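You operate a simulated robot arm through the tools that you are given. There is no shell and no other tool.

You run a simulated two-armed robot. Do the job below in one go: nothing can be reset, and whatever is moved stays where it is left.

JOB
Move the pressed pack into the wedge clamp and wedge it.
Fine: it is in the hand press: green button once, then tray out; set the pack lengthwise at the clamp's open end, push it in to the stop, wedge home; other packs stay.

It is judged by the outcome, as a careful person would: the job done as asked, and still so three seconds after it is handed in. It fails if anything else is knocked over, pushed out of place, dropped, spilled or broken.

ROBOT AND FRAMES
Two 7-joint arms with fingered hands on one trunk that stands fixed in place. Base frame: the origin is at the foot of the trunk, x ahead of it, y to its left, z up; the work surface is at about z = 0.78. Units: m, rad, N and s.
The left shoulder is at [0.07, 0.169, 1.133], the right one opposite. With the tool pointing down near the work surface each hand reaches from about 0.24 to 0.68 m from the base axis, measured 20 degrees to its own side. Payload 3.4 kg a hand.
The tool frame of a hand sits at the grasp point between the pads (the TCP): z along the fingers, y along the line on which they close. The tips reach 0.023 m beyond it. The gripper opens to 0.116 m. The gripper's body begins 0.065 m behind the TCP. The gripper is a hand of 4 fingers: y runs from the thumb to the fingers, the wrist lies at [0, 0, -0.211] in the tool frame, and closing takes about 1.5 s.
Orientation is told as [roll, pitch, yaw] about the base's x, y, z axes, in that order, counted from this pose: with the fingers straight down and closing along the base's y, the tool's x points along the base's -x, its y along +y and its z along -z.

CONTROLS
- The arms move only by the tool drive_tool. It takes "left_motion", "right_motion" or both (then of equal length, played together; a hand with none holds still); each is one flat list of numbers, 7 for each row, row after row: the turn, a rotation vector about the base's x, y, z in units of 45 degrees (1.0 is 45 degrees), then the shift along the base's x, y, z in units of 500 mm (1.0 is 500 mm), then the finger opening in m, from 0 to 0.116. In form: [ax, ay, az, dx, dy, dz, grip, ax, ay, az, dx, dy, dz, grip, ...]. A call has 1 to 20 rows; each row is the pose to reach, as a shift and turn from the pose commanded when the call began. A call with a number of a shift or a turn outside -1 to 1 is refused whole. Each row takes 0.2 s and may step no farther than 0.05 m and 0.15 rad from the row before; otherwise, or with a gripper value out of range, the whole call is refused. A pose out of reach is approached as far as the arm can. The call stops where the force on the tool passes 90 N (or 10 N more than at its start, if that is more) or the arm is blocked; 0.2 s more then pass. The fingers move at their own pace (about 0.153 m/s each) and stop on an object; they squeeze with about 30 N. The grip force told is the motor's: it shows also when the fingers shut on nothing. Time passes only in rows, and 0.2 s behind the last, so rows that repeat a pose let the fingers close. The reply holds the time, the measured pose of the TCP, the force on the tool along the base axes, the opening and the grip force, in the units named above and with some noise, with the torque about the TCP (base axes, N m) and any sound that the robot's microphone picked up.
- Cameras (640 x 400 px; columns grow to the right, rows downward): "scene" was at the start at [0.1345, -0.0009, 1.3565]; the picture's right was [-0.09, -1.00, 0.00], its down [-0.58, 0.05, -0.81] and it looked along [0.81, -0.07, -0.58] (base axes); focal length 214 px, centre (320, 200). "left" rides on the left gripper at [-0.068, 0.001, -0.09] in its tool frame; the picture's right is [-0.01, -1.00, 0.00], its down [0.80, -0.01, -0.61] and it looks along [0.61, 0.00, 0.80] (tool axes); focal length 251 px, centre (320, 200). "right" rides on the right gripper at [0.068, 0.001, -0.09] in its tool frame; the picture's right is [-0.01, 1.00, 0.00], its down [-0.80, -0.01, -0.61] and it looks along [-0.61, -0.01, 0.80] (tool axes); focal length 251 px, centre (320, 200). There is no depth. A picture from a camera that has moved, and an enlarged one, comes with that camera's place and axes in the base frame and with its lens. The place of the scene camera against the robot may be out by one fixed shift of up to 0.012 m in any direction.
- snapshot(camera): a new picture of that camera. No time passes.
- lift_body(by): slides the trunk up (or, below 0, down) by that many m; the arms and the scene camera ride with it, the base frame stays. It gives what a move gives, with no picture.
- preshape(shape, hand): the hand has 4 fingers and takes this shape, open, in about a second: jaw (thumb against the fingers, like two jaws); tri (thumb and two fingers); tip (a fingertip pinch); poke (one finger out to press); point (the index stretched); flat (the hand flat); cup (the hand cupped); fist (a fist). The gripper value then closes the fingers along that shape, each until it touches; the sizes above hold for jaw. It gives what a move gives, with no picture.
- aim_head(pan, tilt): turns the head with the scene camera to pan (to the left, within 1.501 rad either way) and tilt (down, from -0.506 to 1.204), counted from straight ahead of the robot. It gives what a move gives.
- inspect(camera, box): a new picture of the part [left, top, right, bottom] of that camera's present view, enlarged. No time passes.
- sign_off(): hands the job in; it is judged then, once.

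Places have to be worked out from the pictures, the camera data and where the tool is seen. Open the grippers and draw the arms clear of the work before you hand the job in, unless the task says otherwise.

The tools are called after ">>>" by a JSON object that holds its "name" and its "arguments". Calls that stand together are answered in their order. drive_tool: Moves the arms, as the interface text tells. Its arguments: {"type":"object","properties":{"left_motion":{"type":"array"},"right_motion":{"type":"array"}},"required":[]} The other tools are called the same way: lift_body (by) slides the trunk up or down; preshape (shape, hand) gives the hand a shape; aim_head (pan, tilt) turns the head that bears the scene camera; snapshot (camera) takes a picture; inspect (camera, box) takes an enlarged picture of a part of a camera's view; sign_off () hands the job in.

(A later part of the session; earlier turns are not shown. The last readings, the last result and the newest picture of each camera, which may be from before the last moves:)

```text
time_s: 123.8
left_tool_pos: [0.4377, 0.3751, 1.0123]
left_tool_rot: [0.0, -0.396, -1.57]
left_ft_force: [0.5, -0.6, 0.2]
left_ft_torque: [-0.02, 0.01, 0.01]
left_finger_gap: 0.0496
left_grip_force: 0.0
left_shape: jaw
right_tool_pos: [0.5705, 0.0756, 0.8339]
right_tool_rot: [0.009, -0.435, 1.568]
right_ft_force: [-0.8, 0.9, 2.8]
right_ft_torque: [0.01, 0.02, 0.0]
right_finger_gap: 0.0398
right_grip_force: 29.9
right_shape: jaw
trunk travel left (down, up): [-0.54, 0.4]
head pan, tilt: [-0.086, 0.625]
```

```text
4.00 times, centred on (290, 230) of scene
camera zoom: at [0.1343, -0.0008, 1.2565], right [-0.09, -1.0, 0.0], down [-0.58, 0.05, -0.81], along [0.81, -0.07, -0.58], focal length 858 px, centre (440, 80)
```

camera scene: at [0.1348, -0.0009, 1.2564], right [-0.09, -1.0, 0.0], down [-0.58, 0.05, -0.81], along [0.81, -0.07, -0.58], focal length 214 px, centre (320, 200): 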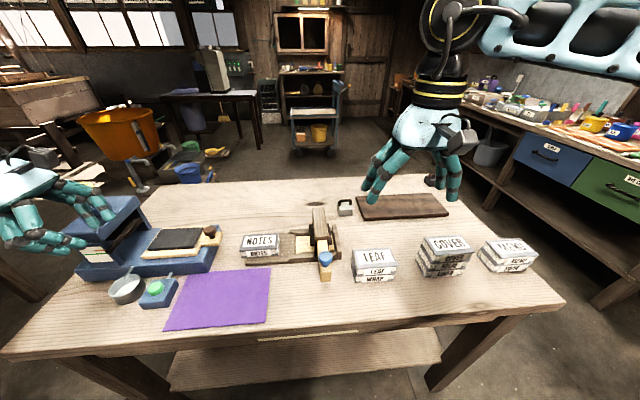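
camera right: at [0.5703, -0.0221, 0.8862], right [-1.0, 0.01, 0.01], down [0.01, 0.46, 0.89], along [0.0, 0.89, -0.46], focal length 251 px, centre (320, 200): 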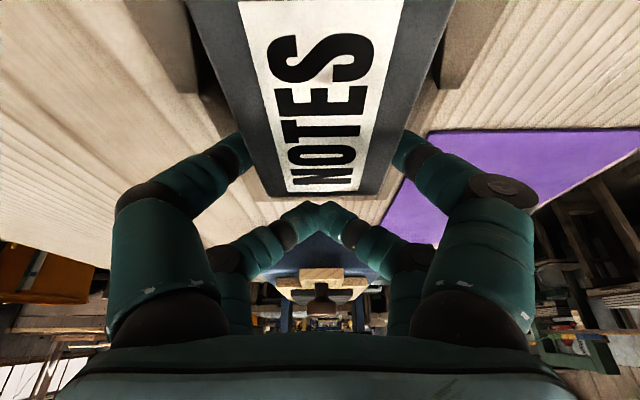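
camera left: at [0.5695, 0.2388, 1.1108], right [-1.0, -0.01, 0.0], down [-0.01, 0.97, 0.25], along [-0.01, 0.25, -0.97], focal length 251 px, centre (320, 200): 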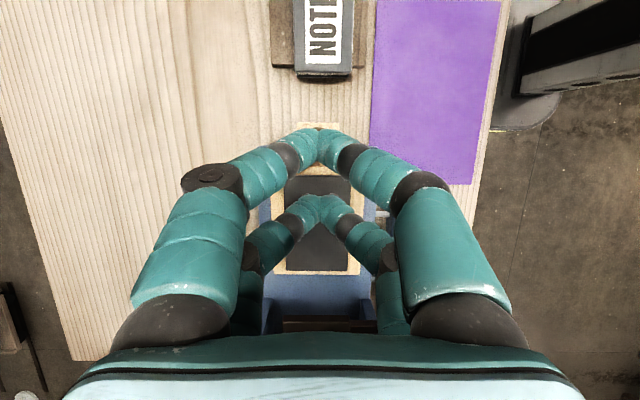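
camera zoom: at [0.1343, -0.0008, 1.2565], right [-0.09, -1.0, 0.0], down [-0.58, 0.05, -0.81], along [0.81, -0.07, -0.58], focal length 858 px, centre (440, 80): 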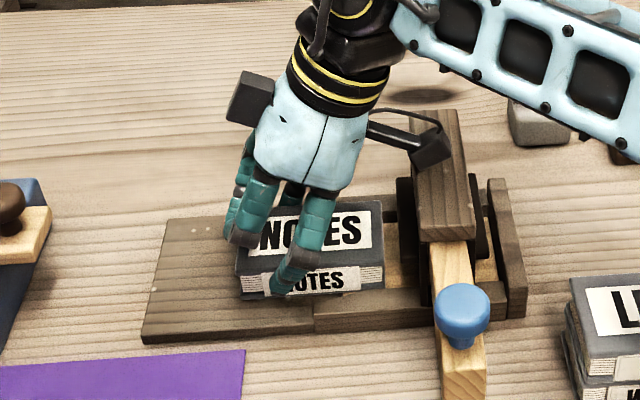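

The pack's front is just before the plate; rear at about y=0.098. I take a third, short grip near its rear end and move it 2 cm more.

>>> {"name": "drive_tool", "arguments": {"right_motion": [0, 0, 0, 0, 0, 0, 0.06, 0, 0, 0, 0, 0, 0, 0.08, 0, 0, 0, 0, 0.0, 0, 0.09, 0, 0, 0, 0, 0.02, 0, 0.09, 0, 0, 0, 0, 0.04, 0, 0.09, 0, 0, 0, 0, 0.04, 0, 0.06, 0, 0, 0, 0, 0.04, 0, 0.04, 0, 0, 0, 0, 0.04, 0, 0.02, 0, 0, 0, 0, 0.04, 0, 0.02, 0, 0, 0, 0, 0.03, 0, 0.02, 0, 0, 0, 0, 0.02, 0, 0.02, 0, 0, 0, 0, 0.008, 0, 0.02, 0, 0, 0, 0, -0.004, 0, 0.02]}}

>>> {"name": "snapshot", "arguments": {"camera": "right"}}

>>> {"name": "inspect", "arguments": {"camera": "scene", "box": [220, 180, 360, 280]}}

```text
time_s: 126.6
left_tool_pos: [0.4373, 0.3735, 1.0132]
left_tool_rot: [-0.001, -0.395, -1.569]
left_ft_force: [0.8, 0.1, -0.1]
left_ft_torque: [0.0, 0.0, -0.02]
left_finger_gap: 0.0496
left_grip_force: 0.1
left_shape: jaw
right_tool_pos: [0.5697, 0.0733, 0.8334]
right_tool_rot: [0.008, -0.437, 1.567]
right_ft_force: [-0.7, 0.3, 0.1]
right_ft_torque: [0.02, -0.01, 0.01]
right_finger_gap: 0.0311
right_grip_force: 29.7
right_shape: jaw
trunk travel left (down, up): [-0.54, 0.4]
head pan, tilt: [-0.086, 0.625]
```

```text
taken
camera right: at [0.5701, -0.0249, 0.8864], right [-1.0, 0.01, 0.01], down [0.01, 0.46, 0.89], along [0.0, 0.89, -0.46], focal length 251 px, centre (320, 200)
```

right: 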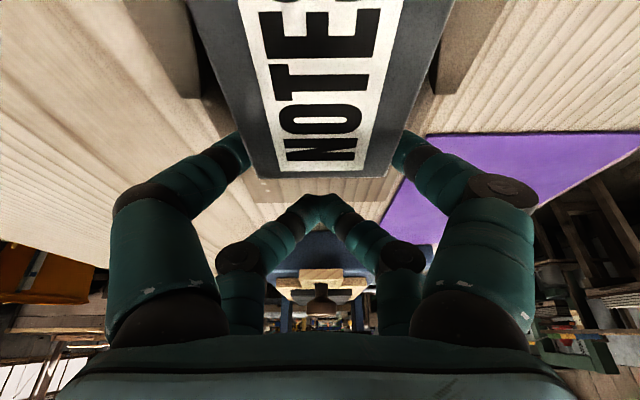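

```text
4.00 times, centred on (290, 230) of scene
camera zoom: at [0.1347, -0.0011, 1.2565], right [-0.09, -1.0, 0.0], down [-0.58, 0.05, -0.81], along [0.81, -0.07, -0.58], focal length 858 px, centre (440, 80)
```

zoom: 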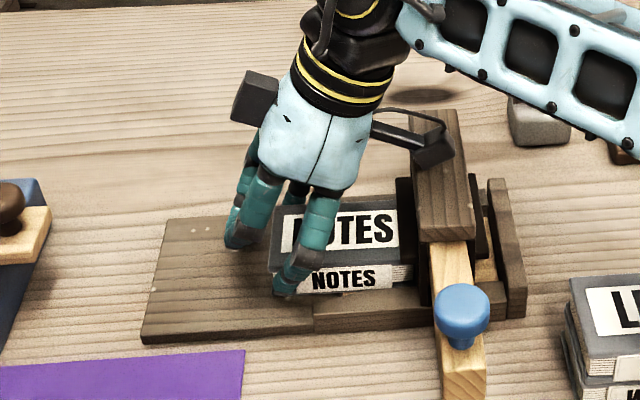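

The pack's front has gone under the plate; its rear is at about y≈0.085. I open, move behind it, close the fingers, and will push from the rear.

>>> {"name": "drive_tool", "arguments": {"right_motion": [0, 0, 0, 0, 0, 0, 0.05, 0, 0, 0, 0, 0, 0, 0.08, 0, 0, 0, 0, 0.0, 0, 0.09, 0, 0, 0, 0, 0.03, 0.0, 0.09, 0, 0, 0, 0, 0.06, 0.0, 0.09, 0, 0, 0, 0, 0.088, 0.0, 0.09, 0, 0, 0, 0, 0.088, 0, 0.05, 0, 0, 0, 0, 0.088, 0, 0.02, 0, 0, 0, 0, 0.088, 0, 0, 0, 0, 0, 0, 0.088, 0, 0]}}

>>> {"name": "snapshot", "arguments": {"camera": "right"}}

>>> {"name": "inspect", "arguments": {"camera": "scene", "box": [220, 180, 360, 280]}}

```text
time_s: 128.8
left_tool_pos: [0.437, 0.3736, 1.012]
left_tool_rot: [0.0, -0.394, -1.569]
left_ft_force: [-0.3, 0.5, 0.4]
left_ft_torque: [0.04, 0.01, 0.04]
left_finger_gap: 0.0496
left_grip_force: 0.1
left_shape: jaw
right_tool_pos: [0.5701, 0.1172, 0.8338]
right_tool_rot: [0.009, -0.437, 1.566]
right_ft_force: [0.0, 0.5, -0.3]
right_ft_torque: [-0.04, 0.01, -0.01]
right_finger_gap: 0.0
right_grip_force: 29.8
right_shape: jaw
trunk travel left (down, up): [-0.54, 0.4]
head pan, tilt: [-0.086, 0.625]
```

```text
taken
camera right: at [0.5706, 0.0194, 0.8867], right [-1.0, 0.01, 0.01], down [0.01, 0.46, 0.89], along [0.0, 0.89, -0.46], focal length 251 px, centre (320, 200)
```

right: 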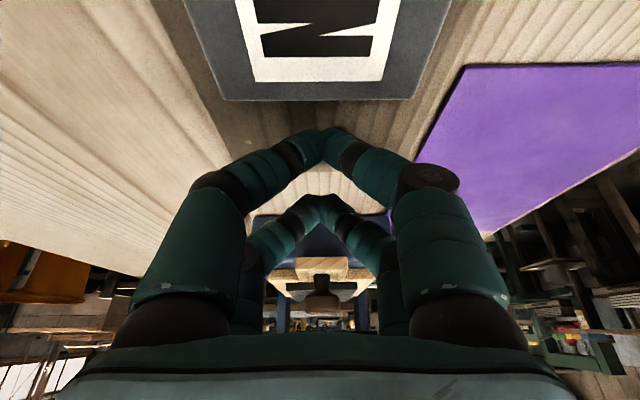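

```text
4.00 times, centred on (290, 230) of scene
camera zoom: at [0.1345, -0.0009, 1.2565], right [-0.09, -1.0, 0.0], down [-0.58, 0.05, -0.81], along [0.81, -0.07, -0.58], focal length 858 px, centre (440, 80)
```

zoom: 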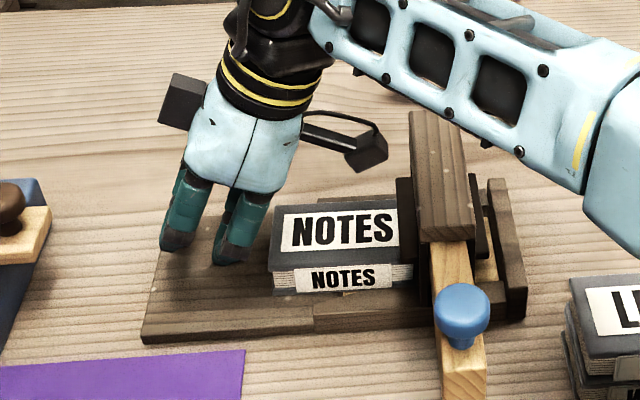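

The closed fingers are behind the pack (rear at y≈0.083). I push −y to TCP y≈0.065 and check.

>>> {"name": "drive_tool", "arguments": {"right_motion": [0, 0, 0, 0, -0.02, 0, 0, 0, 0, 0, 0, -0.04, 0, 0, 0, 0, 0, 0, -0.06, 0, 0, 0, 0, 0, 0, -0.08, 0, 0, 0, 0, 0, 0, -0.104, 0, 0]}}

>>> {"name": "snapshot", "arguments": {"camera": "right"}}

>>> {"name": "inspect", "arguments": {"camera": "scene", "box": [220, 180, 360, 280]}}

```text
time_s: 130.0
left_tool_pos: [0.4369, 0.3736, 1.0128]
left_tool_rot: [0.001, -0.393, -1.569]
left_ft_force: [-0.1, -0.7, 0.9]
left_ft_torque: [-0.01, 0.02, 0.02]
left_finger_gap: 0.0499
left_grip_force: 0.1
left_shape: jaw
right_tool_pos: [0.5696, 0.0637, 0.8352]
right_tool_rot: [0.01, -0.439, 1.567]
right_ft_force: [-0.4, -0.2, 0.3]
right_ft_torque: [0.02, 0.02, -0.01]
right_finger_gap: 0.0001
right_grip_force: 30.5
right_shape: jaw
trunk travel left (down, up): [-0.54, 0.4]
head pan, tilt: [-0.086, 0.625]
```

```text
taken
camera right: at [0.5698, -0.0328, 0.8869], right [-1.0, 0.01, 0.01], down [0.01, 0.46, 0.89], along [0.0, 0.89, -0.46], focal length 251 px, centre (320, 200)
```

right: 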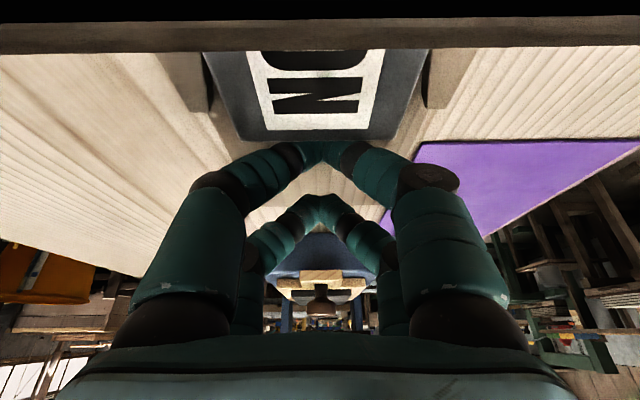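

```text
4.00 times, centred on (290, 230) of scene
camera zoom: at [0.1345, -0.0013, 1.2565], right [-0.09, -1.0, 0.0], down [-0.58, 0.05, -0.81], along [0.81, -0.07, -0.58], focal length 858 px, centre (440, 80)
```

zoom: 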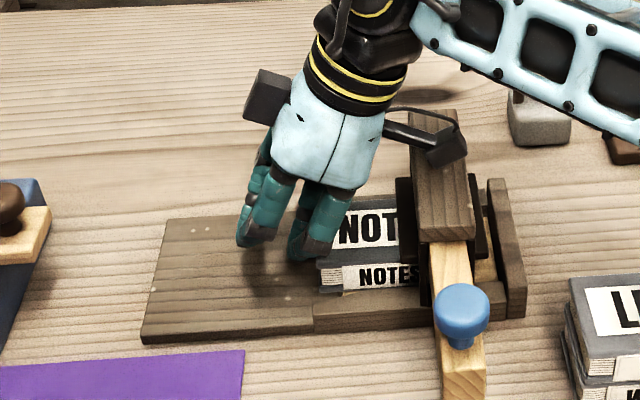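

The pack moves freely: rear now ≈0.054 with TCP at 0.064. I keep pushing in small steps, watching for the stop.

>>> {"name": "drive_tool", "arguments": {"right_motion": [0, 0, 0, 0, -0.014, 0, 0, 0, 0, 0, 0, -0.028, 0, 0, 0, 0, 0, 0, -0.042, 0, 0]}}

>>> {"name": "snapshot", "arguments": {"camera": "right"}}

>>> {"name": "inspect", "arguments": {"camera": "scene", "box": [270, 190, 360, 260]}}

```text
time_s: 130.8
left_tool_pos: [0.4383, 0.3745, 1.0132]
left_tool_rot: [0.0, -0.394, -1.569]
left_ft_force: [0.0, 0.1, 0.5]
left_ft_torque: [0.01, -0.02, -0.02]
left_finger_gap: 0.0496
left_grip_force: 0.1
left_shape: jaw
right_tool_pos: [0.5701, 0.0446, 0.8352]
right_tool_rot: [0.009, -0.438, 1.567]
right_ft_force: [-0.5, 0.5, -0.2]
right_ft_torque: [0.0, 0.01, -0.01]
right_finger_gap: 0.0
right_grip_force: 30.1
right_shape: jaw
trunk travel left (down, up): [-0.54, 0.4]
head pan, tilt: [-0.086, 0.625]
```

```text
taken
camera right: at [0.5702, -0.0532, 0.8872], right [-1.0, 0.01, 0.01], down [0.01, 0.46, 0.89], along [0.0, 0.89, -0.46], focal length 251 px, centre (320, 200)
```

right: 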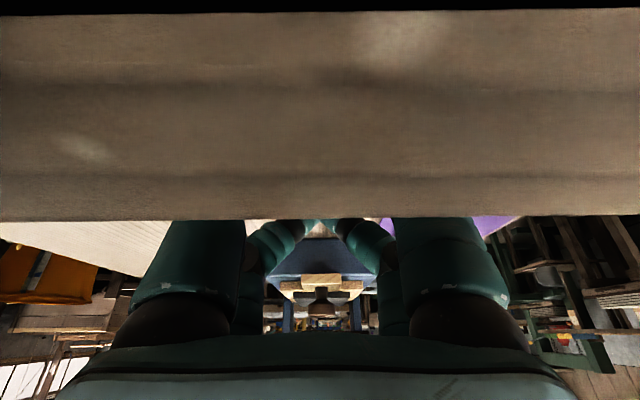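

```text
5.71 times, centred on (315, 225) of scene
camera zoom: at [0.1345, -0.0009, 1.2565], right [-0.09, -1.0, 0.0], down [-0.58, 0.05, -0.81], along [0.81, -0.07, -0.58], focal length 1226 px, centre (349, 57)
```

zoom: 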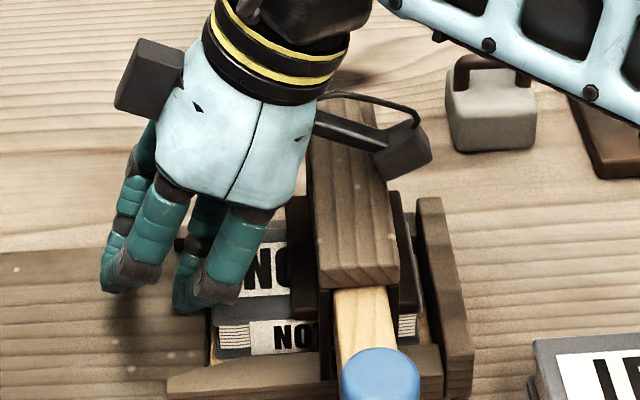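

The wrist camera now passes only about 1 cm above the bridge (top ≈0.875). I back off slightly and reduce the tilt to about 15°, which raises the camera, before the last part of the push.

>>> {"name": "drive_tool", "arguments": {"right_motion": [0, 0, 0, 0, 0.02, 0.006, 0, -0.11, 0, 0, 0, 0.024, 0.006, 0, -0.222, 0, 0, 0, 0.03, -0.004, 0]}}

>>> {"name": "snapshot", "arguments": {"camera": "right"}}

>>> {"name": "inspect", "arguments": {"camera": "scene", "box": [270, 190, 360, 260]}}

```text
time_s: 131.6
left_tool_pos: [0.4369, 0.3743, 1.0123]
left_tool_rot: [-0.002, -0.396, -1.569]
left_ft_force: [0.4, 0.2, 0.2]
left_ft_torque: [-0.01, -0.01, 0.0]
left_finger_gap: 0.0495
left_grip_force: 0.1
left_shape: jaw
right_tool_pos: [0.5689, 0.061, 0.8314]
right_tool_rot: [0.006, -0.262, 1.568]
right_ft_force: [-0.1, 0.2, -0.5]
right_ft_torque: [0.01, 0.03, 0.01]
right_finger_gap: 0.0
right_grip_force: 30.2
right_shape: jaw
trunk travel left (down, up): [-0.54, 0.4]
head pan, tilt: [-0.086, 0.625]
```

```text
taken
camera right: at [0.5698, -0.0272, 0.9006], right [-1.0, 0.01, 0.01], down [0.01, 0.61, 0.79], along [0.0, 0.79, -0.61], focal length 251 px, centre (320, 200)
```

right: 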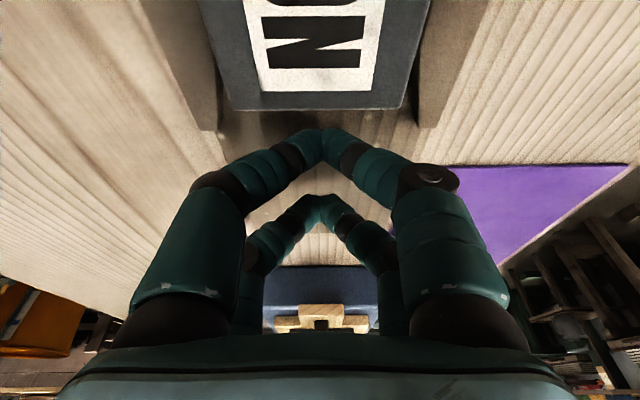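

```text
5.71 times, centred on (315, 225) of scene
camera zoom: at [0.1345, -0.0001, 1.2565], right [-0.09, -1.0, 0.0], down [-0.58, 0.05, -0.81], along [0.81, -0.07, -0.58], focal length 1226 px, centre (349, 57)
```

zoom: 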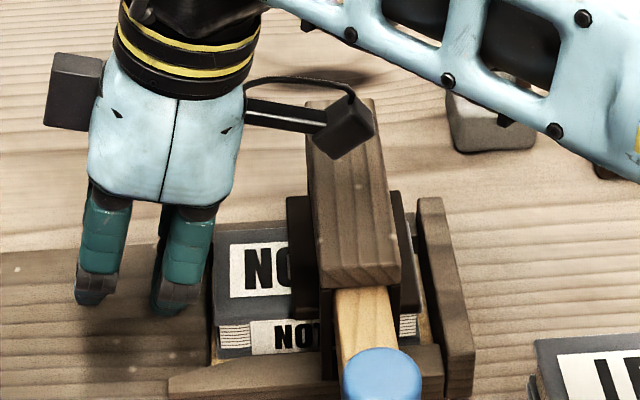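

The rear is at y≈0.028, and the pack's front end is just short of the stop bar. I push on, slower near the end.

>>> {"name": "drive_tool", "arguments": {"right_motion": [0, 0, 0, 0, -0.016, 0, 0, 0, 0, 0, 0, -0.032, 0, 0, 0, 0, 0, 0, -0.044, 0, 0, 0, 0, 0, 0, -0.052, 0, 0]}}

>>> {"name": "inspect", "arguments": {"camera": "scene", "box": [270, 190, 360, 260]}}

>>> {"name": "snapshot", "arguments": {"camera": "right"}}

```text
time_s: 132.6
left_tool_pos: [0.4373, 0.3749, 1.0113]
left_tool_rot: [0.001, -0.397, -1.57]
left_ft_force: [0.4, 1.0, -0.5]
left_ft_torque: [-0.02, 0.02, 0.05]
left_finger_gap: 0.0494
left_grip_force: 0.1
left_shape: jaw
right_tool_pos: [0.5691, 0.0361, 0.8319]
right_tool_rot: [0.007, -0.261, 1.569]
right_ft_force: [0.0, 7.6, 1.0]
right_ft_torque: [-0.02, -0.04, -0.03]
right_finger_gap: 0.0003
right_grip_force: 30.2
right_shape: jaw
trunk travel left (down, up): [-0.54, 0.4]
head pan, tilt: [-0.086, 0.625]
```

```text
5.71 times, centred on (315, 225) of scene
camera zoom: at [0.1343, 0.0011, 1.2566], right [-0.09, -1.0, 0.0], down [-0.58, 0.05, -0.81], along [0.81, -0.07, -0.58], focal length 1226 px, centre (349, 57)
```

zoom: 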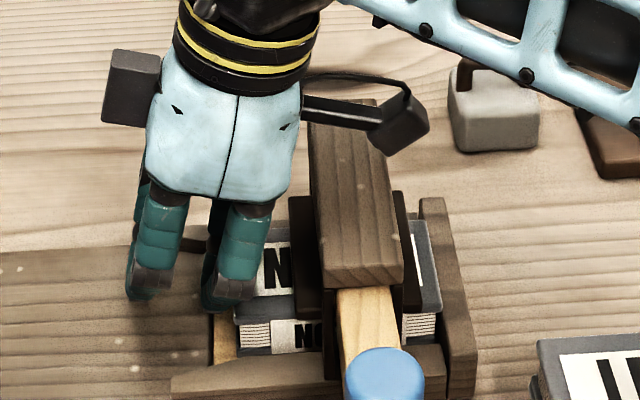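

```text
taken
camera right: at [0.5696, -0.0509, 0.9011], right [-1.0, 0.01, 0.01], down [0.01, 0.61, 0.79], along [0.0, 0.79, -0.61], focal length 251 px, centre (320, 200)
```

right: 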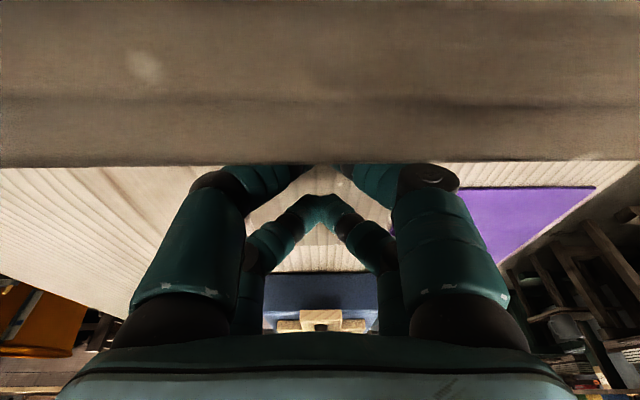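

Force rose to 7.6 N and the pack's front meets the stop bar. I press 2 mm more to confirm.

>>> {"name": "drive_tool", "arguments": {"right_motion": [0, 0, 0, 0, -0.003, 0, 0, 0, 0, 0, 0, -0.006, 0, 0]}}

>>> {"name": "inspect", "arguments": {"camera": "scene", "box": [290, 200, 360, 250]}}

```text
time_s: 133.2
left_tool_pos: [0.4362, 0.3775, 1.0117]
left_tool_rot: [0.002, -0.398, -1.57]
left_ft_force: [-0.7, 0.7, -0.8]
left_ft_torque: [0.01, 0.01, 0.02]
left_finger_gap: 0.0496
left_grip_force: 0.0
left_shape: jaw
right_tool_pos: [0.5689, 0.0352, 0.8323]
right_tool_rot: [0.007, -0.262, 1.57]
right_ft_force: [-1.8, 17.2, 5.5]
right_ft_torque: [0.1, 0.06, -0.15]
right_finger_gap: 0.0
right_grip_force: 29.7
right_shape: jaw
trunk travel left (down, up): [-0.54, 0.4]
head pan, tilt: [-0.086, 0.625]
```

```text
8.00 times, centred on (325, 225) of scene
camera zoom: at [0.1333, 0.0028, 1.2567], right [-0.09, -1.0, 0.0], down [-0.58, 0.05, -0.81], along [0.81, -0.07, -0.58], focal length 1716 px, centre (280, 0)
```

zoom: 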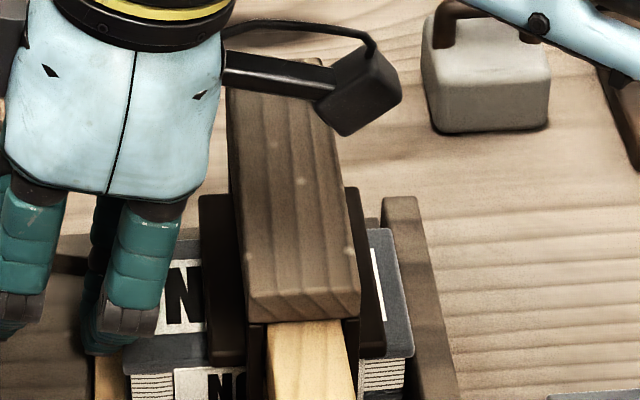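

Force jumped to 17 N with no further travel: the pack is at the stop. I back the hand off and raise it clear, straightening the tilt.

>>> {"name": "drive_tool", "arguments": {"right_motion": [0, 0, 0, 0, 0.03, 0, 0, 0, 0, 0, 0, 0.06, 0.02, 0, 0, 0, 0, 0, 0.07, 0.1, 0, -0.11, 0, 0, 0, 0.06, 0.18, 0, -0.222, 0, 0, -0.02, 0.02, 0.26, 0, -0.333, 0, 0, -0.06, -0.02, 0.32, 0, -0.333, 0, 0, -0.1, -0.07, 0.36, 0, -0.333, 0, 0, -0.15, -0.12, 0.38, 0]}}

>>> {"name": "snapshot", "arguments": {"camera": "scene"}}

>>> {"name": "inspect", "arguments": {"camera": "scene", "box": [270, 190, 360, 290]}}

```text
time_s: 135.0
left_tool_pos: [0.4371, 0.3725, 1.013]
left_tool_rot: [0.0, -0.396, -1.568]
left_ft_force: [0.1, -0.4, 0.3]
left_ft_torque: [0.04, 0.02, -0.01]
left_finger_gap: 0.0494
left_grip_force: 0.0
left_shape: jaw
right_tool_pos: [0.4954, -0.0313, 1.0196]
right_tool_rot: [0.007, -0.002, 1.567]
right_ft_force: [0.3, 0.0, -0.7]
right_ft_torque: [0.03, -0.02, -0.01]
right_finger_gap: 0.0
right_grip_force: 30.0
right_shape: jaw
trunk travel left (down, up): [-0.54, 0.4]
head pan, tilt: [-0.086, 0.625]
```

```text
taken
camera scene: at [0.1338, -0.0025, 1.2566], right [-0.09, -1.0, 0.0], down [-0.58, 0.05, -0.81], along [0.81, -0.07, -0.58], focal length 214 px, centre (320, 200)
```

scene: 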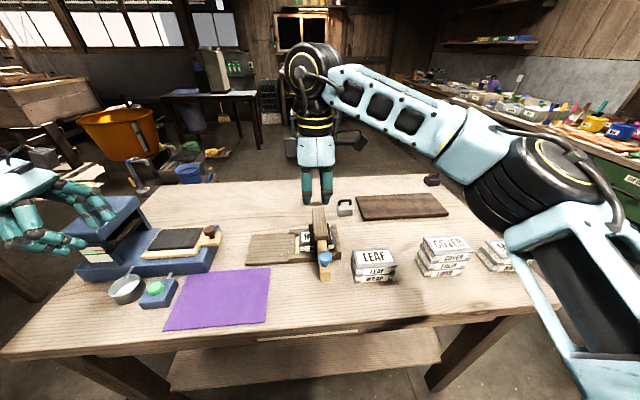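

```text
4.00 times, centred on (315, 240) of scene
camera zoom: at [0.1338, -0.0025, 1.2566], right [-0.09, -1.0, 0.0], down [-0.58, 0.05, -0.81], along [0.81, -0.07, -0.58], focal length 858 px, centre (340, 40)
```

zoom: 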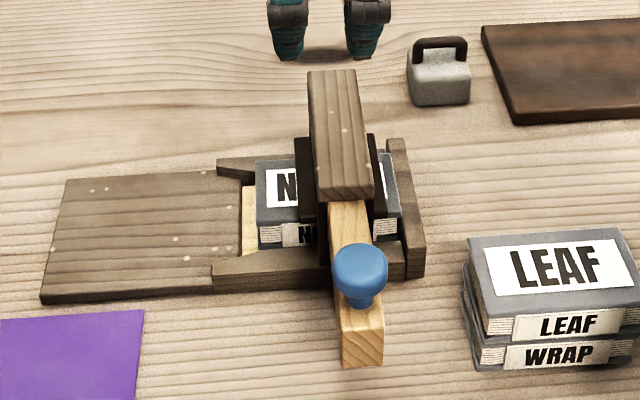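

The pack sits squarely under the plate against the stop bar. Now the wedge: I turn the right hand back to yaw 0 in two steps, drawing it toward the robot.

>>> {"name": "drive_tool", "arguments": {"right_motion": [0, 0, -0.1667, -0.03, -0.02, 0, 0, 0, 0, -0.3333, -0.06, -0.04, 0, 0, 0, 0, -0.5, -0.09, -0.06, 0, 0, 0, 0, -0.6667, -0.12, -0.06, 0, 0, 0, 0, -0.8333, -0.15, -0.06, 0, 0, 0, 0, -1, -0.17, -0.06, 0, 0]}}

>>> {"name": "drive_tool", "arguments": {"right_motion": [0, 0, -0.1667, -0.02, 0, 0, 0, 0, 0, -0.3333, -0.04, 0, 0, 0, 0, 0, -0.5, -0.05, 0, 0, 0, 0, 0, -0.6667, -0.06, 0, 0, 0, 0, 0, -0.8333, -0.06, 0.02, 0, 0, 0, 0, -1, -0.06, 0.03, 0, 0]}}

>>> {"name": "snapshot", "arguments": {"camera": "right"}}

```text
time_s: 136.4
left_tool_pos: [0.436, 0.3738, 1.0119]
left_tool_rot: [0.002, -0.395, -1.569]
left_ft_force: [0.0, -0.4, -0.2]
left_ft_torque: [-0.01, 0.02, 0.0]
left_finger_gap: 0.0496
left_grip_force: 0.0
left_shape: jaw
right_tool_pos: [0.4105, -0.0592, 1.0199]
right_tool_rot: [0.006, 0.0, 0.781]
right_ft_force: [0.0, 0.6, -0.5]
right_ft_torque: [0.02, -0.02, 0.0]
right_finger_gap: 0.0
right_grip_force: 30.7
right_shape: jaw
trunk travel left (down, up): [-0.54, 0.4]
head pan, tilt: [-0.086, 0.625]
```

```text
time_s: 137.8
left_tool_pos: [0.4372, 0.3737, 1.011]
left_tool_rot: [0.001, -0.394, -1.568]
left_ft_force: [0.3, -0.1, -0.9]
left_ft_torque: [0.01, 0.0, -0.01]
left_finger_gap: 0.0498
left_grip_force: 0.0
left_shape: jaw
right_tool_pos: [0.3788, -0.0444, 1.0229]
right_tool_rot: [0.008, -0.001, -0.006]
right_ft_force: [-0.2, -0.3, -0.5]
right_ft_torque: [0.0, -0.01, 0.04]
right_finger_gap: 0.0
right_grip_force: 30.0
right_shape: jaw
trunk travel left (down, up): [-0.54, 0.4]
head pan, tilt: [-0.086, 0.625]
```

```text
taken
camera right: at [0.3111, -0.0416, 1.1117], right [0.01, 1.0, 0.01], down [0.79, -0.02, 0.61], along [0.61, 0.0, -0.79], focal length 251 px, centre (320, 200)
```

right: 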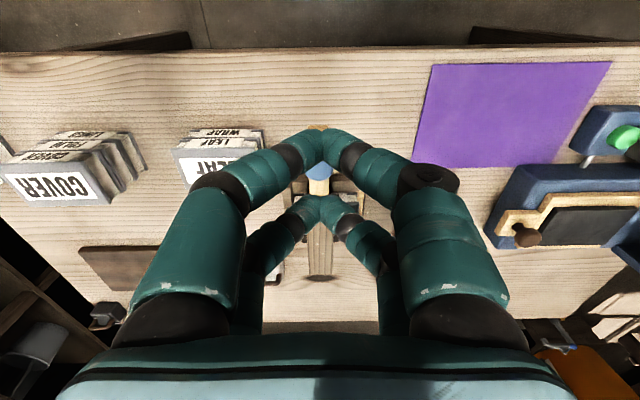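

The closed fingers block the view; I open them for a look at the wedge.

>>> {"name": "drive_tool", "arguments": {"right_motion": [0, 0, 0, -0.02, 0, 0, 0.04, 0, 0, 0, -0.04, 0, 0, 0.08, 0, 0, 0, -0.04, 0, 0, 0.116, 0, 0, 0, -0.04, 0, 0, 0.116]}}

>>> {"name": "snapshot", "arguments": {"camera": "right"}}

>>> {"name": "inspect", "arguments": {"camera": "right", "box": [240, 90, 400, 210]}}

```text
time_s: 138.8
left_tool_pos: [0.4367, 0.3742, 1.0133]
left_tool_rot: [-0.001, -0.395, -1.57]
left_ft_force: [-0.2, -0.7, 0.2]
left_ft_torque: [-0.01, 0.03, -0.02]
left_finger_gap: 0.0498
left_grip_force: 0.0
left_shape: jaw
right_tool_pos: [0.3599, -0.0439, 1.0236]
right_tool_rot: [0.007, -0.002, -0.002]
right_ft_force: [-0.4, -0.1, -0.1]
right_ft_torque: [0.0, 0.03, 0.01]
right_finger_gap: 0.1158
right_grip_force: 0.1
right_shape: jaw
trunk travel left (down, up): [-0.54, 0.4]
head pan, tilt: [-0.086, 0.625]
```

```text
taken
camera right: at [0.2915, -0.0422, 1.1125], right [0.01, 1.0, 0.01], down [0.79, -0.01, 0.61], along [0.61, 0.0, -0.79], focal length 251 px, centre (320, 200)
```

right: 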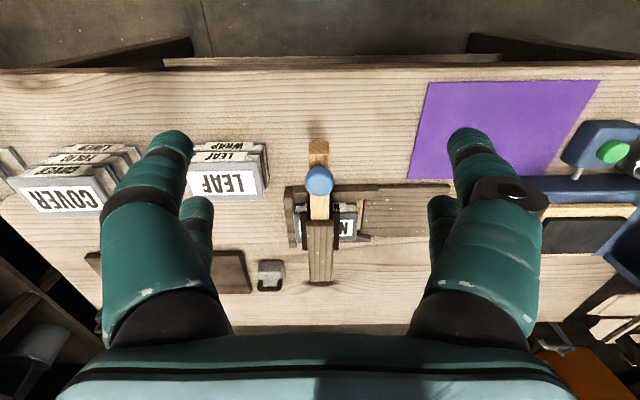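

```text
3.33 times, centred on (320, 150) of right
camera zoom: at [0.2915, -0.0422, 1.1125], right [0.01, 1.0, 0.01], down [0.79, -0.01, 0.61], along [0.61, 0.0, -0.79], focal length 838 px, centre (320, 367)
```

zoom: 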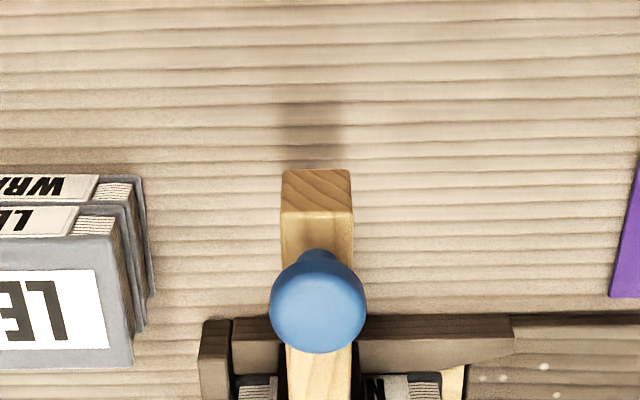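

The wedge's near end face is at x≈0.438, y≈−0.044, z 0.79–0.825; the LEAF stack's edge is at y≈−0.117. I bring the closed fingers down behind the wedge end, biased slightly to +y for clearance from the stack.

>>> {"name": "drive_tool", "arguments": {"right_motion": [0, 0, 0, 0.01, 0.004, -0.06, 0.06, 0, 0, 0, 0.02, 0.01, -0.12, 0.0, 0, 0, 0, 0.036, 0.012, -0.18, 0.0, 0, 0, 0, 0.036, 0.012, -0.24, 0.0, 0, 0, 0, 0.036, 0.012, -0.3, 0.0, 0, 0, 0, 0.036, 0.012, -0.34, 0.0]}}

>>> {"name": "snapshot", "arguments": {"camera": "right"}}

>>> {"name": "inspect", "arguments": {"camera": "scene", "box": [250, 190, 410, 310]}}

```text
time_s: 140.2
left_tool_pos: [0.4377, 0.3749, 1.0131]
left_tool_rot: [0.001, -0.393, -1.572]
left_ft_force: [0.4, -0.1, -0.6]
left_ft_torque: [0.0, 0.0, -0.01]
left_finger_gap: 0.0492
left_grip_force: 0.0
left_shape: jaw
right_tool_pos: [0.3765, -0.0373, 0.8515]
right_tool_rot: [0.006, -0.003, -0.003]
right_ft_force: [0.7, 0.3, -0.1]
right_ft_torque: [-0.01, 0.01, 0.04]
right_finger_gap: 0.0
right_grip_force: 30.3
right_shape: jaw
trunk travel left (down, up): [-0.54, 0.4]
head pan, tilt: [-0.086, 0.625]
```

```text
taken
camera right: at [0.3085, -0.0345, 0.9404], right [0.01, 1.0, 0.01], down [0.79, -0.01, 0.61], along [0.61, 0.0, -0.79], focal length 251 px, centre (320, 200)
```

right: 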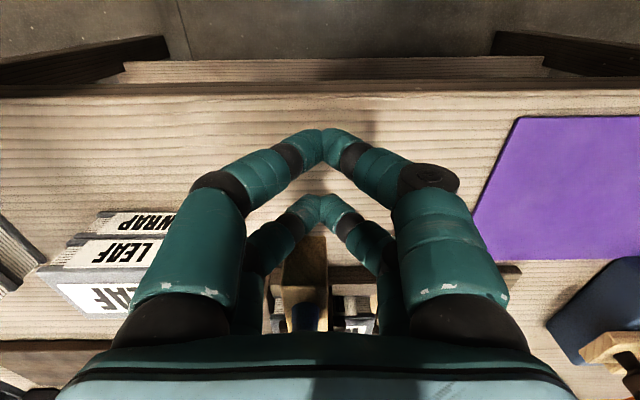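

```text
3.33 times, centred on (330, 250) of scene
camera zoom: at [0.1347, -0.0008, 1.2565], right [-0.09, -1.0, 0.0], down [-0.58, 0.05, -0.81], along [0.81, -0.07, -0.58], focal length 715 px, centre (287, 33)
```

zoom: 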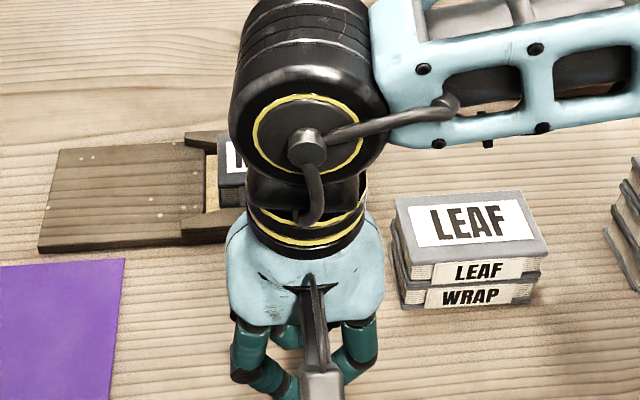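

The fingers are behind the wedge end, LEAF stack clear. I lower to z≈0.823 and advance to just about contact.

>>> {"name": "drive_tool", "arguments": {"right_motion": [0, 0, 0, 0, 0, -0.03, 0.0, 0, 0, 0, 0, 0, -0.056, 0.0, 0, 0, 0, 0.02, 0, -0.056, 0.0, 0, 0, 0, 0.04, 0, -0.056, 0.0, 0, 0, 0, 0.06, 0, -0.056, 0.0, 0, 0, 0, 0.07, 0, -0.056, 0.0]}}

>>> {"name": "snapshot", "arguments": {"camera": "right"}}

```text
time_s: 141.6
left_tool_pos: [0.4381, 0.3738, 1.0137]
left_tool_rot: [0.0, -0.393, -1.569]
left_ft_force: [0.3, 0.9, 0.2]
left_ft_torque: [-0.02, -0.01, 0.0]
left_finger_gap: 0.0495
left_grip_force: 0.1
left_shape: jaw
right_tool_pos: [0.4119, -0.0384, 0.825]
right_tool_rot: [0.005, -0.002, -0.003]
right_ft_force: [-0.6, 0.1, -1.4]
right_ft_torque: [-0.04, 0.0, 0.0]
right_finger_gap: 0.0
right_grip_force: 30.0
right_shape: jaw
trunk travel left (down, up): [-0.54, 0.4]
head pan, tilt: [-0.086, 0.625]
```

```text
taken
camera right: at [0.3438, -0.0363, 0.9138], right [0.01, 1.0, 0.01], down [0.79, -0.01, 0.61], along [0.61, 0.0, -0.79], focal length 251 px, centre (320, 200)
```

right: 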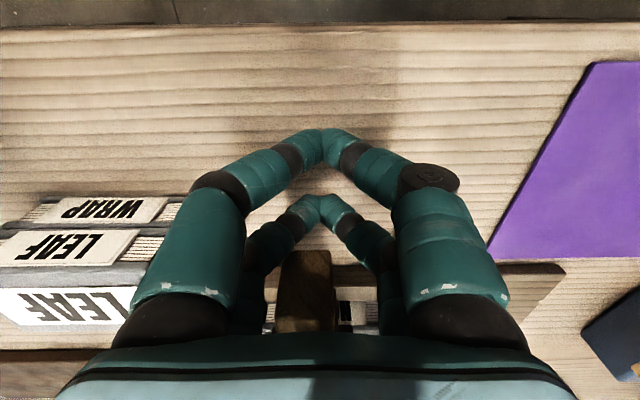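

Still short of contact by roughly 1.5–2 cm. I advance slowly, watching the force.

>>> {"name": "drive_tool", "arguments": {"right_motion": [0, 0, 0, 0.012, -0.004, 0, 0.0, 0, 0, 0, 0.024, -0.004, 0, 0.0, 0, 0, 0, 0.036, -0.004, 0, 0.0, 0, 0, 0, 0.044, -0.004, 0, 0.0]}}

>>> {"name": "snapshot", "arguments": {"camera": "right"}}

>>> {"name": "inspect", "arguments": {"camera": "scene", "box": [250, 190, 410, 310]}}

```text
time_s: 142.6
left_tool_pos: [0.4365, 0.3733, 1.013]
left_tool_rot: [-0.001, -0.394, -1.568]
left_ft_force: [0.1, 0.5, 0.3]
left_ft_torque: [-0.03, -0.01, 0.03]
left_finger_gap: 0.0497
left_grip_force: 0.1
left_shape: jaw
right_tool_pos: [0.4359, -0.0402, 0.8247]
right_tool_rot: [0.006, 0.0, -0.001]
right_ft_force: [-4.7, -0.2, -2.5]
right_ft_torque: [0.06, 0.06, -0.1]
right_finger_gap: 0.0004
right_grip_force: 30.1
right_shape: jaw
trunk travel left (down, up): [-0.54, 0.4]
head pan, tilt: [-0.086, 0.625]
```

```text
taken
camera right: at [0.3668, -0.0379, 0.913], right [0.01, 1.0, 0.01], down [0.79, -0.01, 0.61], along [0.61, 0.0, -0.79], focal length 251 px, centre (320, 200)
```

right: 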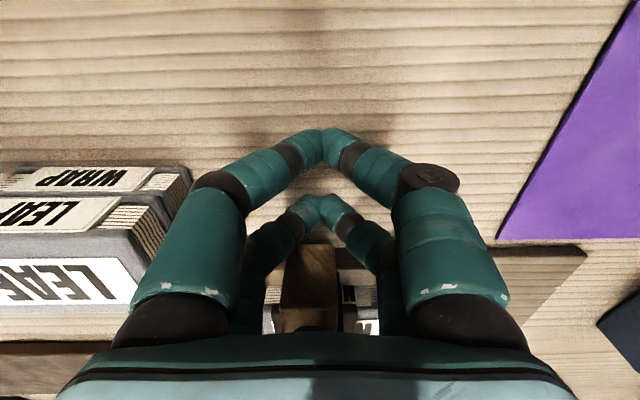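

```text
3.33 times, centred on (330, 250) of scene
camera zoom: at [0.1342, -0.0009, 1.2565], right [-0.09, -1.0, 0.0], down [-0.58, 0.05, -0.81], along [0.81, -0.07, -0.58], focal length 715 px, centre (287, 33)
```

zoom: 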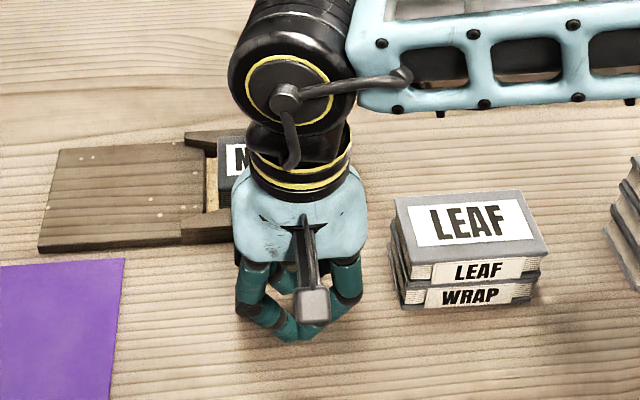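

Contact: about 5 N, the wedge has begun to slide in. I keep pushing in small steps.

>>> {"name": "drive_tool", "arguments": {"right_motion": [0, 0, 0, 0.01, 0, 0, 0.0, 0, 0, 0, 0.02, 0, 0, 0.0]}}

>>> {"name": "drive_tool", "arguments": {"right_motion": [0, 0, 0, 0.01, 0, 0, 0.0, 0, 0, 0, 0.02, 0, 0, 0.0]}}

>>> {"name": "snapshot", "arguments": {"camera": "right"}}

```text
time_s: 143.2
left_tool_pos: [0.435, 0.3745, 1.0138]
left_tool_rot: [0.003, -0.393, -1.571]
left_ft_force: [-0.3, -1.0, 0.1]
left_ft_torque: [-0.02, -0.03, -0.02]
left_finger_gap: 0.0496
left_grip_force: 0.0
left_shape: jaw
right_tool_pos: [0.4418, -0.04, 0.8243]
right_tool_rot: [0.004, 0.001, -0.004]
right_ft_force: [-23.5, 1.2, -5.2]
right_ft_torque: [0.06, 0.11, -0.4]
right_finger_gap: 0.0
right_grip_force: 30.1
right_shape: jaw
trunk travel left (down, up): [-0.54, 0.4]
head pan, tilt: [-0.086, 0.625]
```

```text
time_s: 143.8
left_tool_pos: [0.4276, 0.3727, 1.0172]
left_tool_rot: [0.013, -0.395, -1.575]
left_ft_force: [-0.3, -0.2, -0.7]
left_ft_torque: [-0.01, 0.02, 0.03]
left_finger_gap: 0.0495
left_grip_force: 0.1
left_shape: jaw
right_tool_pos: [0.4416, -0.0389, 0.8262]
right_tool_rot: [0.005, 0.006, 0.001]
right_ft_force: [-77.6, -2.8, -23.7]
right_ft_torque: [0.4, 0.49, -1.35]
right_finger_gap: 0.0
right_grip_force: 30.1
right_shape: jaw
trunk travel left (down, up): [-0.54, 0.4]
head pan, tilt: [-0.086, 0.625]
```

```text
taken
camera right: at [0.3744, -0.0375, 0.9159], right [0.01, 1.0, 0.01], down [0.8, -0.01, 0.6], along [0.6, 0.0, -0.8], focal length 251 px, centre (320, 200)
```

right: 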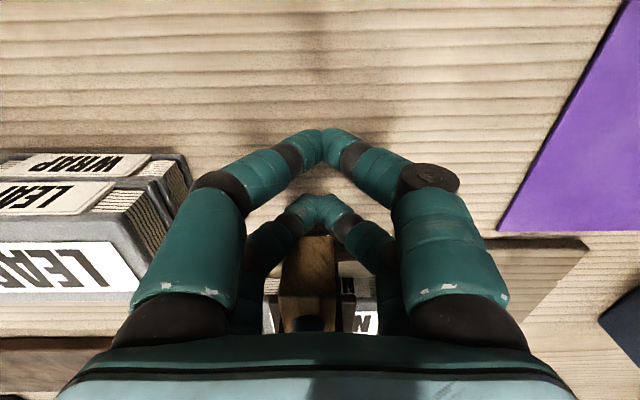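

The force rose to 78 N with no more travel, so the wedge seems tight — or something blocks it. I back off and rise to see how far the wedge went.

>>> {"name": "drive_tool", "arguments": {"right_motion": [0, 0, 0, -0.04, 0, 0, 0.0, 0, 0, 0, -0.08, 0, 0.02, 0.0, 0, 0, 0, -0.12, 0, 0.1, 0.0, 0, 0, 0, -0.14, 0, 0.18, 0.0, 0, 0, 0, -0.16, -0.03, 0.26, 0.04, 0, 0, 0, -0.16, -0.09, 0.32, 0.1, 0, 0, 0, -0.16, -0.15, 0.36, 0.116, 0, 0, 0, -0.16, -0.22, 0.36, 0.116]}}

>>> {"name": "inspect", "arguments": {"camera": "scene", "box": [260, 190, 360, 270]}}

>>> {"name": "snapshot", "arguments": {"camera": "scene"}}

>>> {"name": "inspect", "arguments": {"camera": "right", "box": [320, 90, 520, 240]}}

```text
time_s: 145.6
left_tool_pos: [0.4358, 0.3736, 1.0133]
left_tool_rot: [0.0, -0.393, -1.57]
left_ft_force: [0.7, 0.5, 0.5]
left_ft_torque: [0.0, 0.02, 0.03]
left_finger_gap: 0.0495
left_grip_force: 0.1
left_shape: jaw
right_tool_pos: [0.3737, -0.1514, 1.002]
right_tool_rot: [0.008, -0.003, -0.004]
right_ft_force: [0.0, 0.2, 0.0]
right_ft_torque: [0.02, 0.01, 0.02]
right_finger_gap: 0.1161
right_grip_force: 0.1
right_shape: jaw
trunk travel left (down, up): [-0.54, 0.4]
head pan, tilt: [-0.086, 0.625]
```

```text
5.00 times, centred on (310, 230) of scene
camera zoom: at [0.1343, -0.0028, 1.2565], right [-0.09, -1.0, 0.0], down [-0.58, 0.05, -0.81], along [0.81, -0.07, -0.58], focal length 1072 px, centre (370, 50)
```

zoom: 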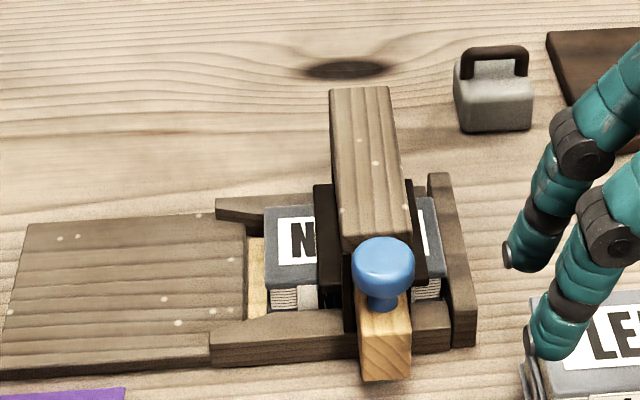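

```text
taken
camera scene: at [0.1343, -0.0028, 1.2565], right [-0.09, -1.0, 0.0], down [-0.58, 0.05, -0.81], along [0.81, -0.07, -0.58], focal length 214 px, centre (320, 200)
```

scene: 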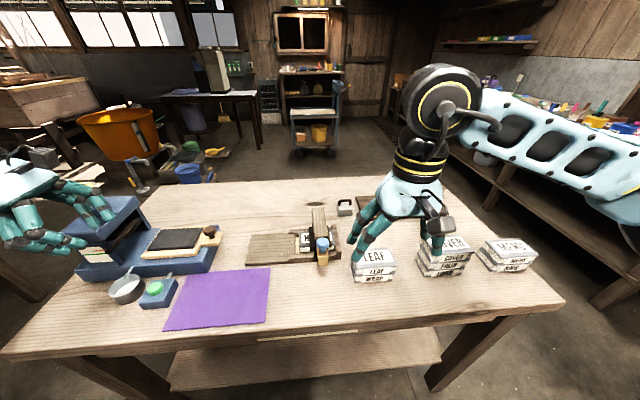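

```text
2.67 times, centred on (420, 165) of right
camera zoom: at [0.3054, -0.1504, 1.0923], right [0.01, 1.0, 0.01], down [0.79, -0.01, 0.61], along [0.61, 0.0, -0.79], focal length 670 px, centre (53, 293)
```

zoom: 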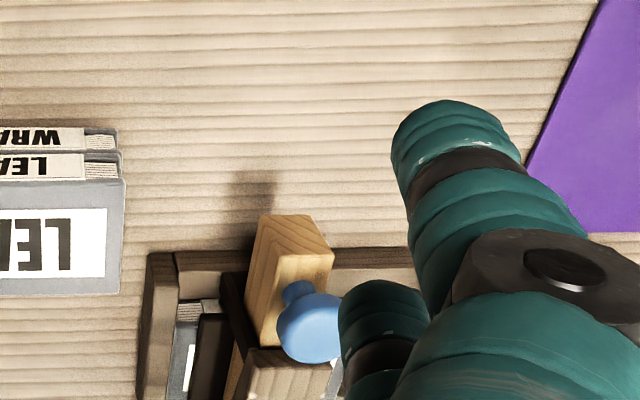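

The wedge went in about 3–4 cm and then stopped hard; the pack is still at the stop. I take a straight look from behind the wedge to judge whether it is fully home.

>>> {"name": "drive_tool", "arguments": {"right_motion": [0, 0, 0, -0.01, 0.06, 0.0, 0.116, 0, 0, 0, -0.02, 0.13, 0.02, 0.116, 0, 0, 0, -0.03, 0.21, 0.03, 0.116]}}

>>> {"name": "inspect", "arguments": {"camera": "right", "box": [240, 110, 400, 230]}}

>>> {"name": "inspect", "arguments": {"camera": "right", "box": [280, 150, 360, 210]}}

```text
time_s: 146.4
left_tool_pos: [0.4363, 0.3753, 1.0119]
left_tool_rot: [0.0, -0.397, -1.569]
left_ft_force: [1.0, -0.2, -0.3]
left_ft_torque: [-0.03, -0.02, 0.01]
left_finger_gap: 0.0497
left_grip_force: 0.1
left_shape: jaw
right_tool_pos: [0.3589, -0.0426, 1.0206]
right_tool_rot: [0.005, -0.001, -0.004]
right_ft_force: [-0.4, 1.2, -0.2]
right_ft_torque: [-0.02, 0.0, 0.05]
right_finger_gap: 0.1158
right_grip_force: 0.0
right_shape: jaw
trunk travel left (down, up): [-0.54, 0.4]
head pan, tilt: [-0.086, 0.625]
```

```text
3.33 times, centred on (320, 170) of right
camera zoom: at [0.2906, -0.0405, 1.11], right [0.01, 1.0, 0.01], down [0.79, -0.01, 0.61], along [0.61, 0.0, -0.79], focal length 838 px, centre (320, 300)
```

zoom: 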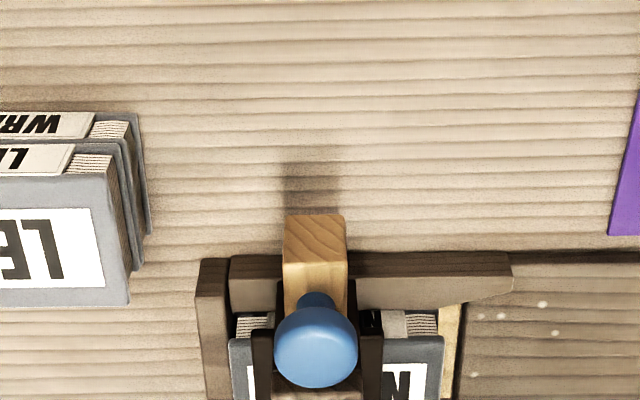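

```text
6.67 times, centred on (320, 180) of right
camera zoom: at [0.2906, -0.0405, 1.11], right [0.01, 1.0, 0.01], down [0.79, -0.01, 0.61], along [0.61, 0.0, -0.79], focal length 1676 px, centre (320, 333)
```

zoom: 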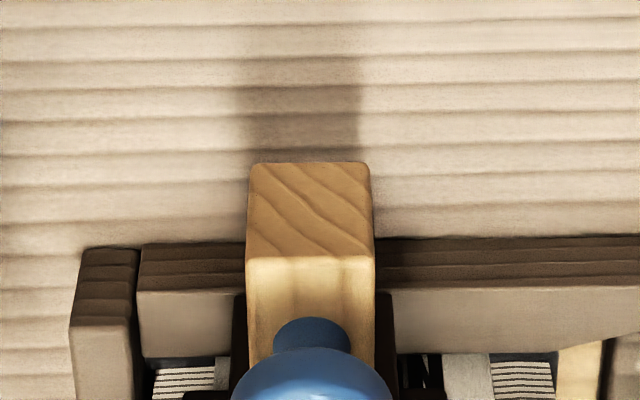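

The wedge has moved in about 5 cm, its knob now at the bridge, and the clamp itself has not shifted. To be sure it is home I repeat one firm, controlled push on its end.

>>> {"name": "drive_tool", "arguments": {"right_motion": [0, 0, 0, 0.01, 0.004, -0.06, 0.06, 0, 0, 0, 0.02, 0.006, -0.13, 0.0, 0, 0, 0, 0.036, 0.006, -0.2, 0.0, 0, 0, 0, 0.04, 0.006, -0.27, 0.0, 0, 0, 0, 0.04, 0.006, -0.34, 0.0, 0, 0, 0, 0.04, 0.006, -0.392, 0.0, 0, 0, 0, 0.08, 0.006, -0.392, 0.0, 0, 0, 0, 0.12, 0.006, -0.392, 0.0, 0, 0, 0, 0.146, 0.006, -0.392, 0.0, 0, 0, 0, 0.16, 0.006, -0.392, 0.0]}}

```text
time_s: 148.6
left_tool_pos: [0.4366, 0.3745, 1.0126]
left_tool_rot: [0.0, -0.397, -1.568]
left_ft_force: [-0.5, 0.2, -0.3]
left_ft_torque: [-0.02, 0.02, -0.01]
left_finger_gap: 0.0496
left_grip_force: 0.1
left_shape: jaw
right_tool_pos: [0.4401, -0.041, 0.8222]
right_tool_rot: [0.008, -0.003, -0.002]
right_ft_force: [-1.0, 0.2, -0.8]
right_ft_torque: [0.03, -0.01, 0.02]
right_finger_gap: 0.0001
right_grip_force: 30.3
right_shape: jaw
trunk travel left (down, up): [-0.54, 0.4]
head pan, tilt: [-0.086, 0.625]
```

At TCP x=0.440 there is no contact yet, so the wedge may have room. I press on in small steps.

>>> {"name": "drive_tool", "arguments": {"right_motion": [0, 0, 0, 0.008, 0, 0, 0.0, 0, 0, 0, 0.016, 0, 0, 0.0]}}

>>> {"name": "snapshot", "arguments": {"camera": "right"}}

```text
time_s: 149.2
left_tool_pos: [0.4332, 0.3742, 1.0154]
left_tool_rot: [0.006, -0.395, -1.572]
left_ft_force: [-0.9, 0.5, -0.5]
left_ft_torque: [0.0, 0.05, -0.01]
left_finger_gap: 0.0495
left_grip_force: 0.1
left_shape: jaw
right_tool_pos: [0.4411, -0.0424, 0.8243]
right_tool_rot: [0.004, 0.0, 0.001]
right_ft_force: [-32.5, 0.4, -10.3]
right_ft_torque: [0.14, 0.13, -0.45]
right_finger_gap: 0.0
right_grip_force: 29.8
right_shape: jaw
trunk travel left (down, up): [-0.54, 0.4]
head pan, tilt: [-0.086, 0.625]
```

```text
taken
camera right: at [0.3733, -0.0395, 0.9131], right [0.01, 1.0, 0.01], down [0.8, -0.01, 0.61], along [0.61, 0.0, -0.8], focal length 251 px, centre (320, 200)
```

right: 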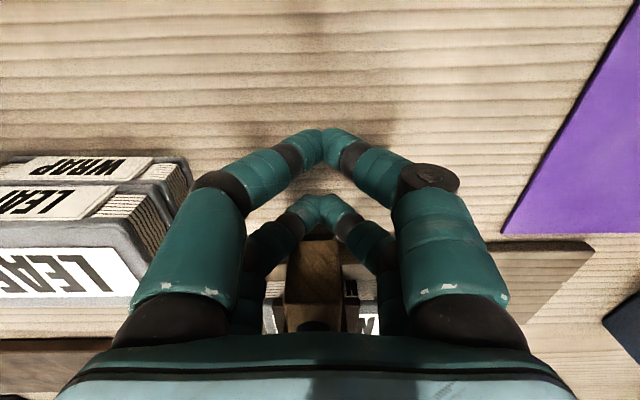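

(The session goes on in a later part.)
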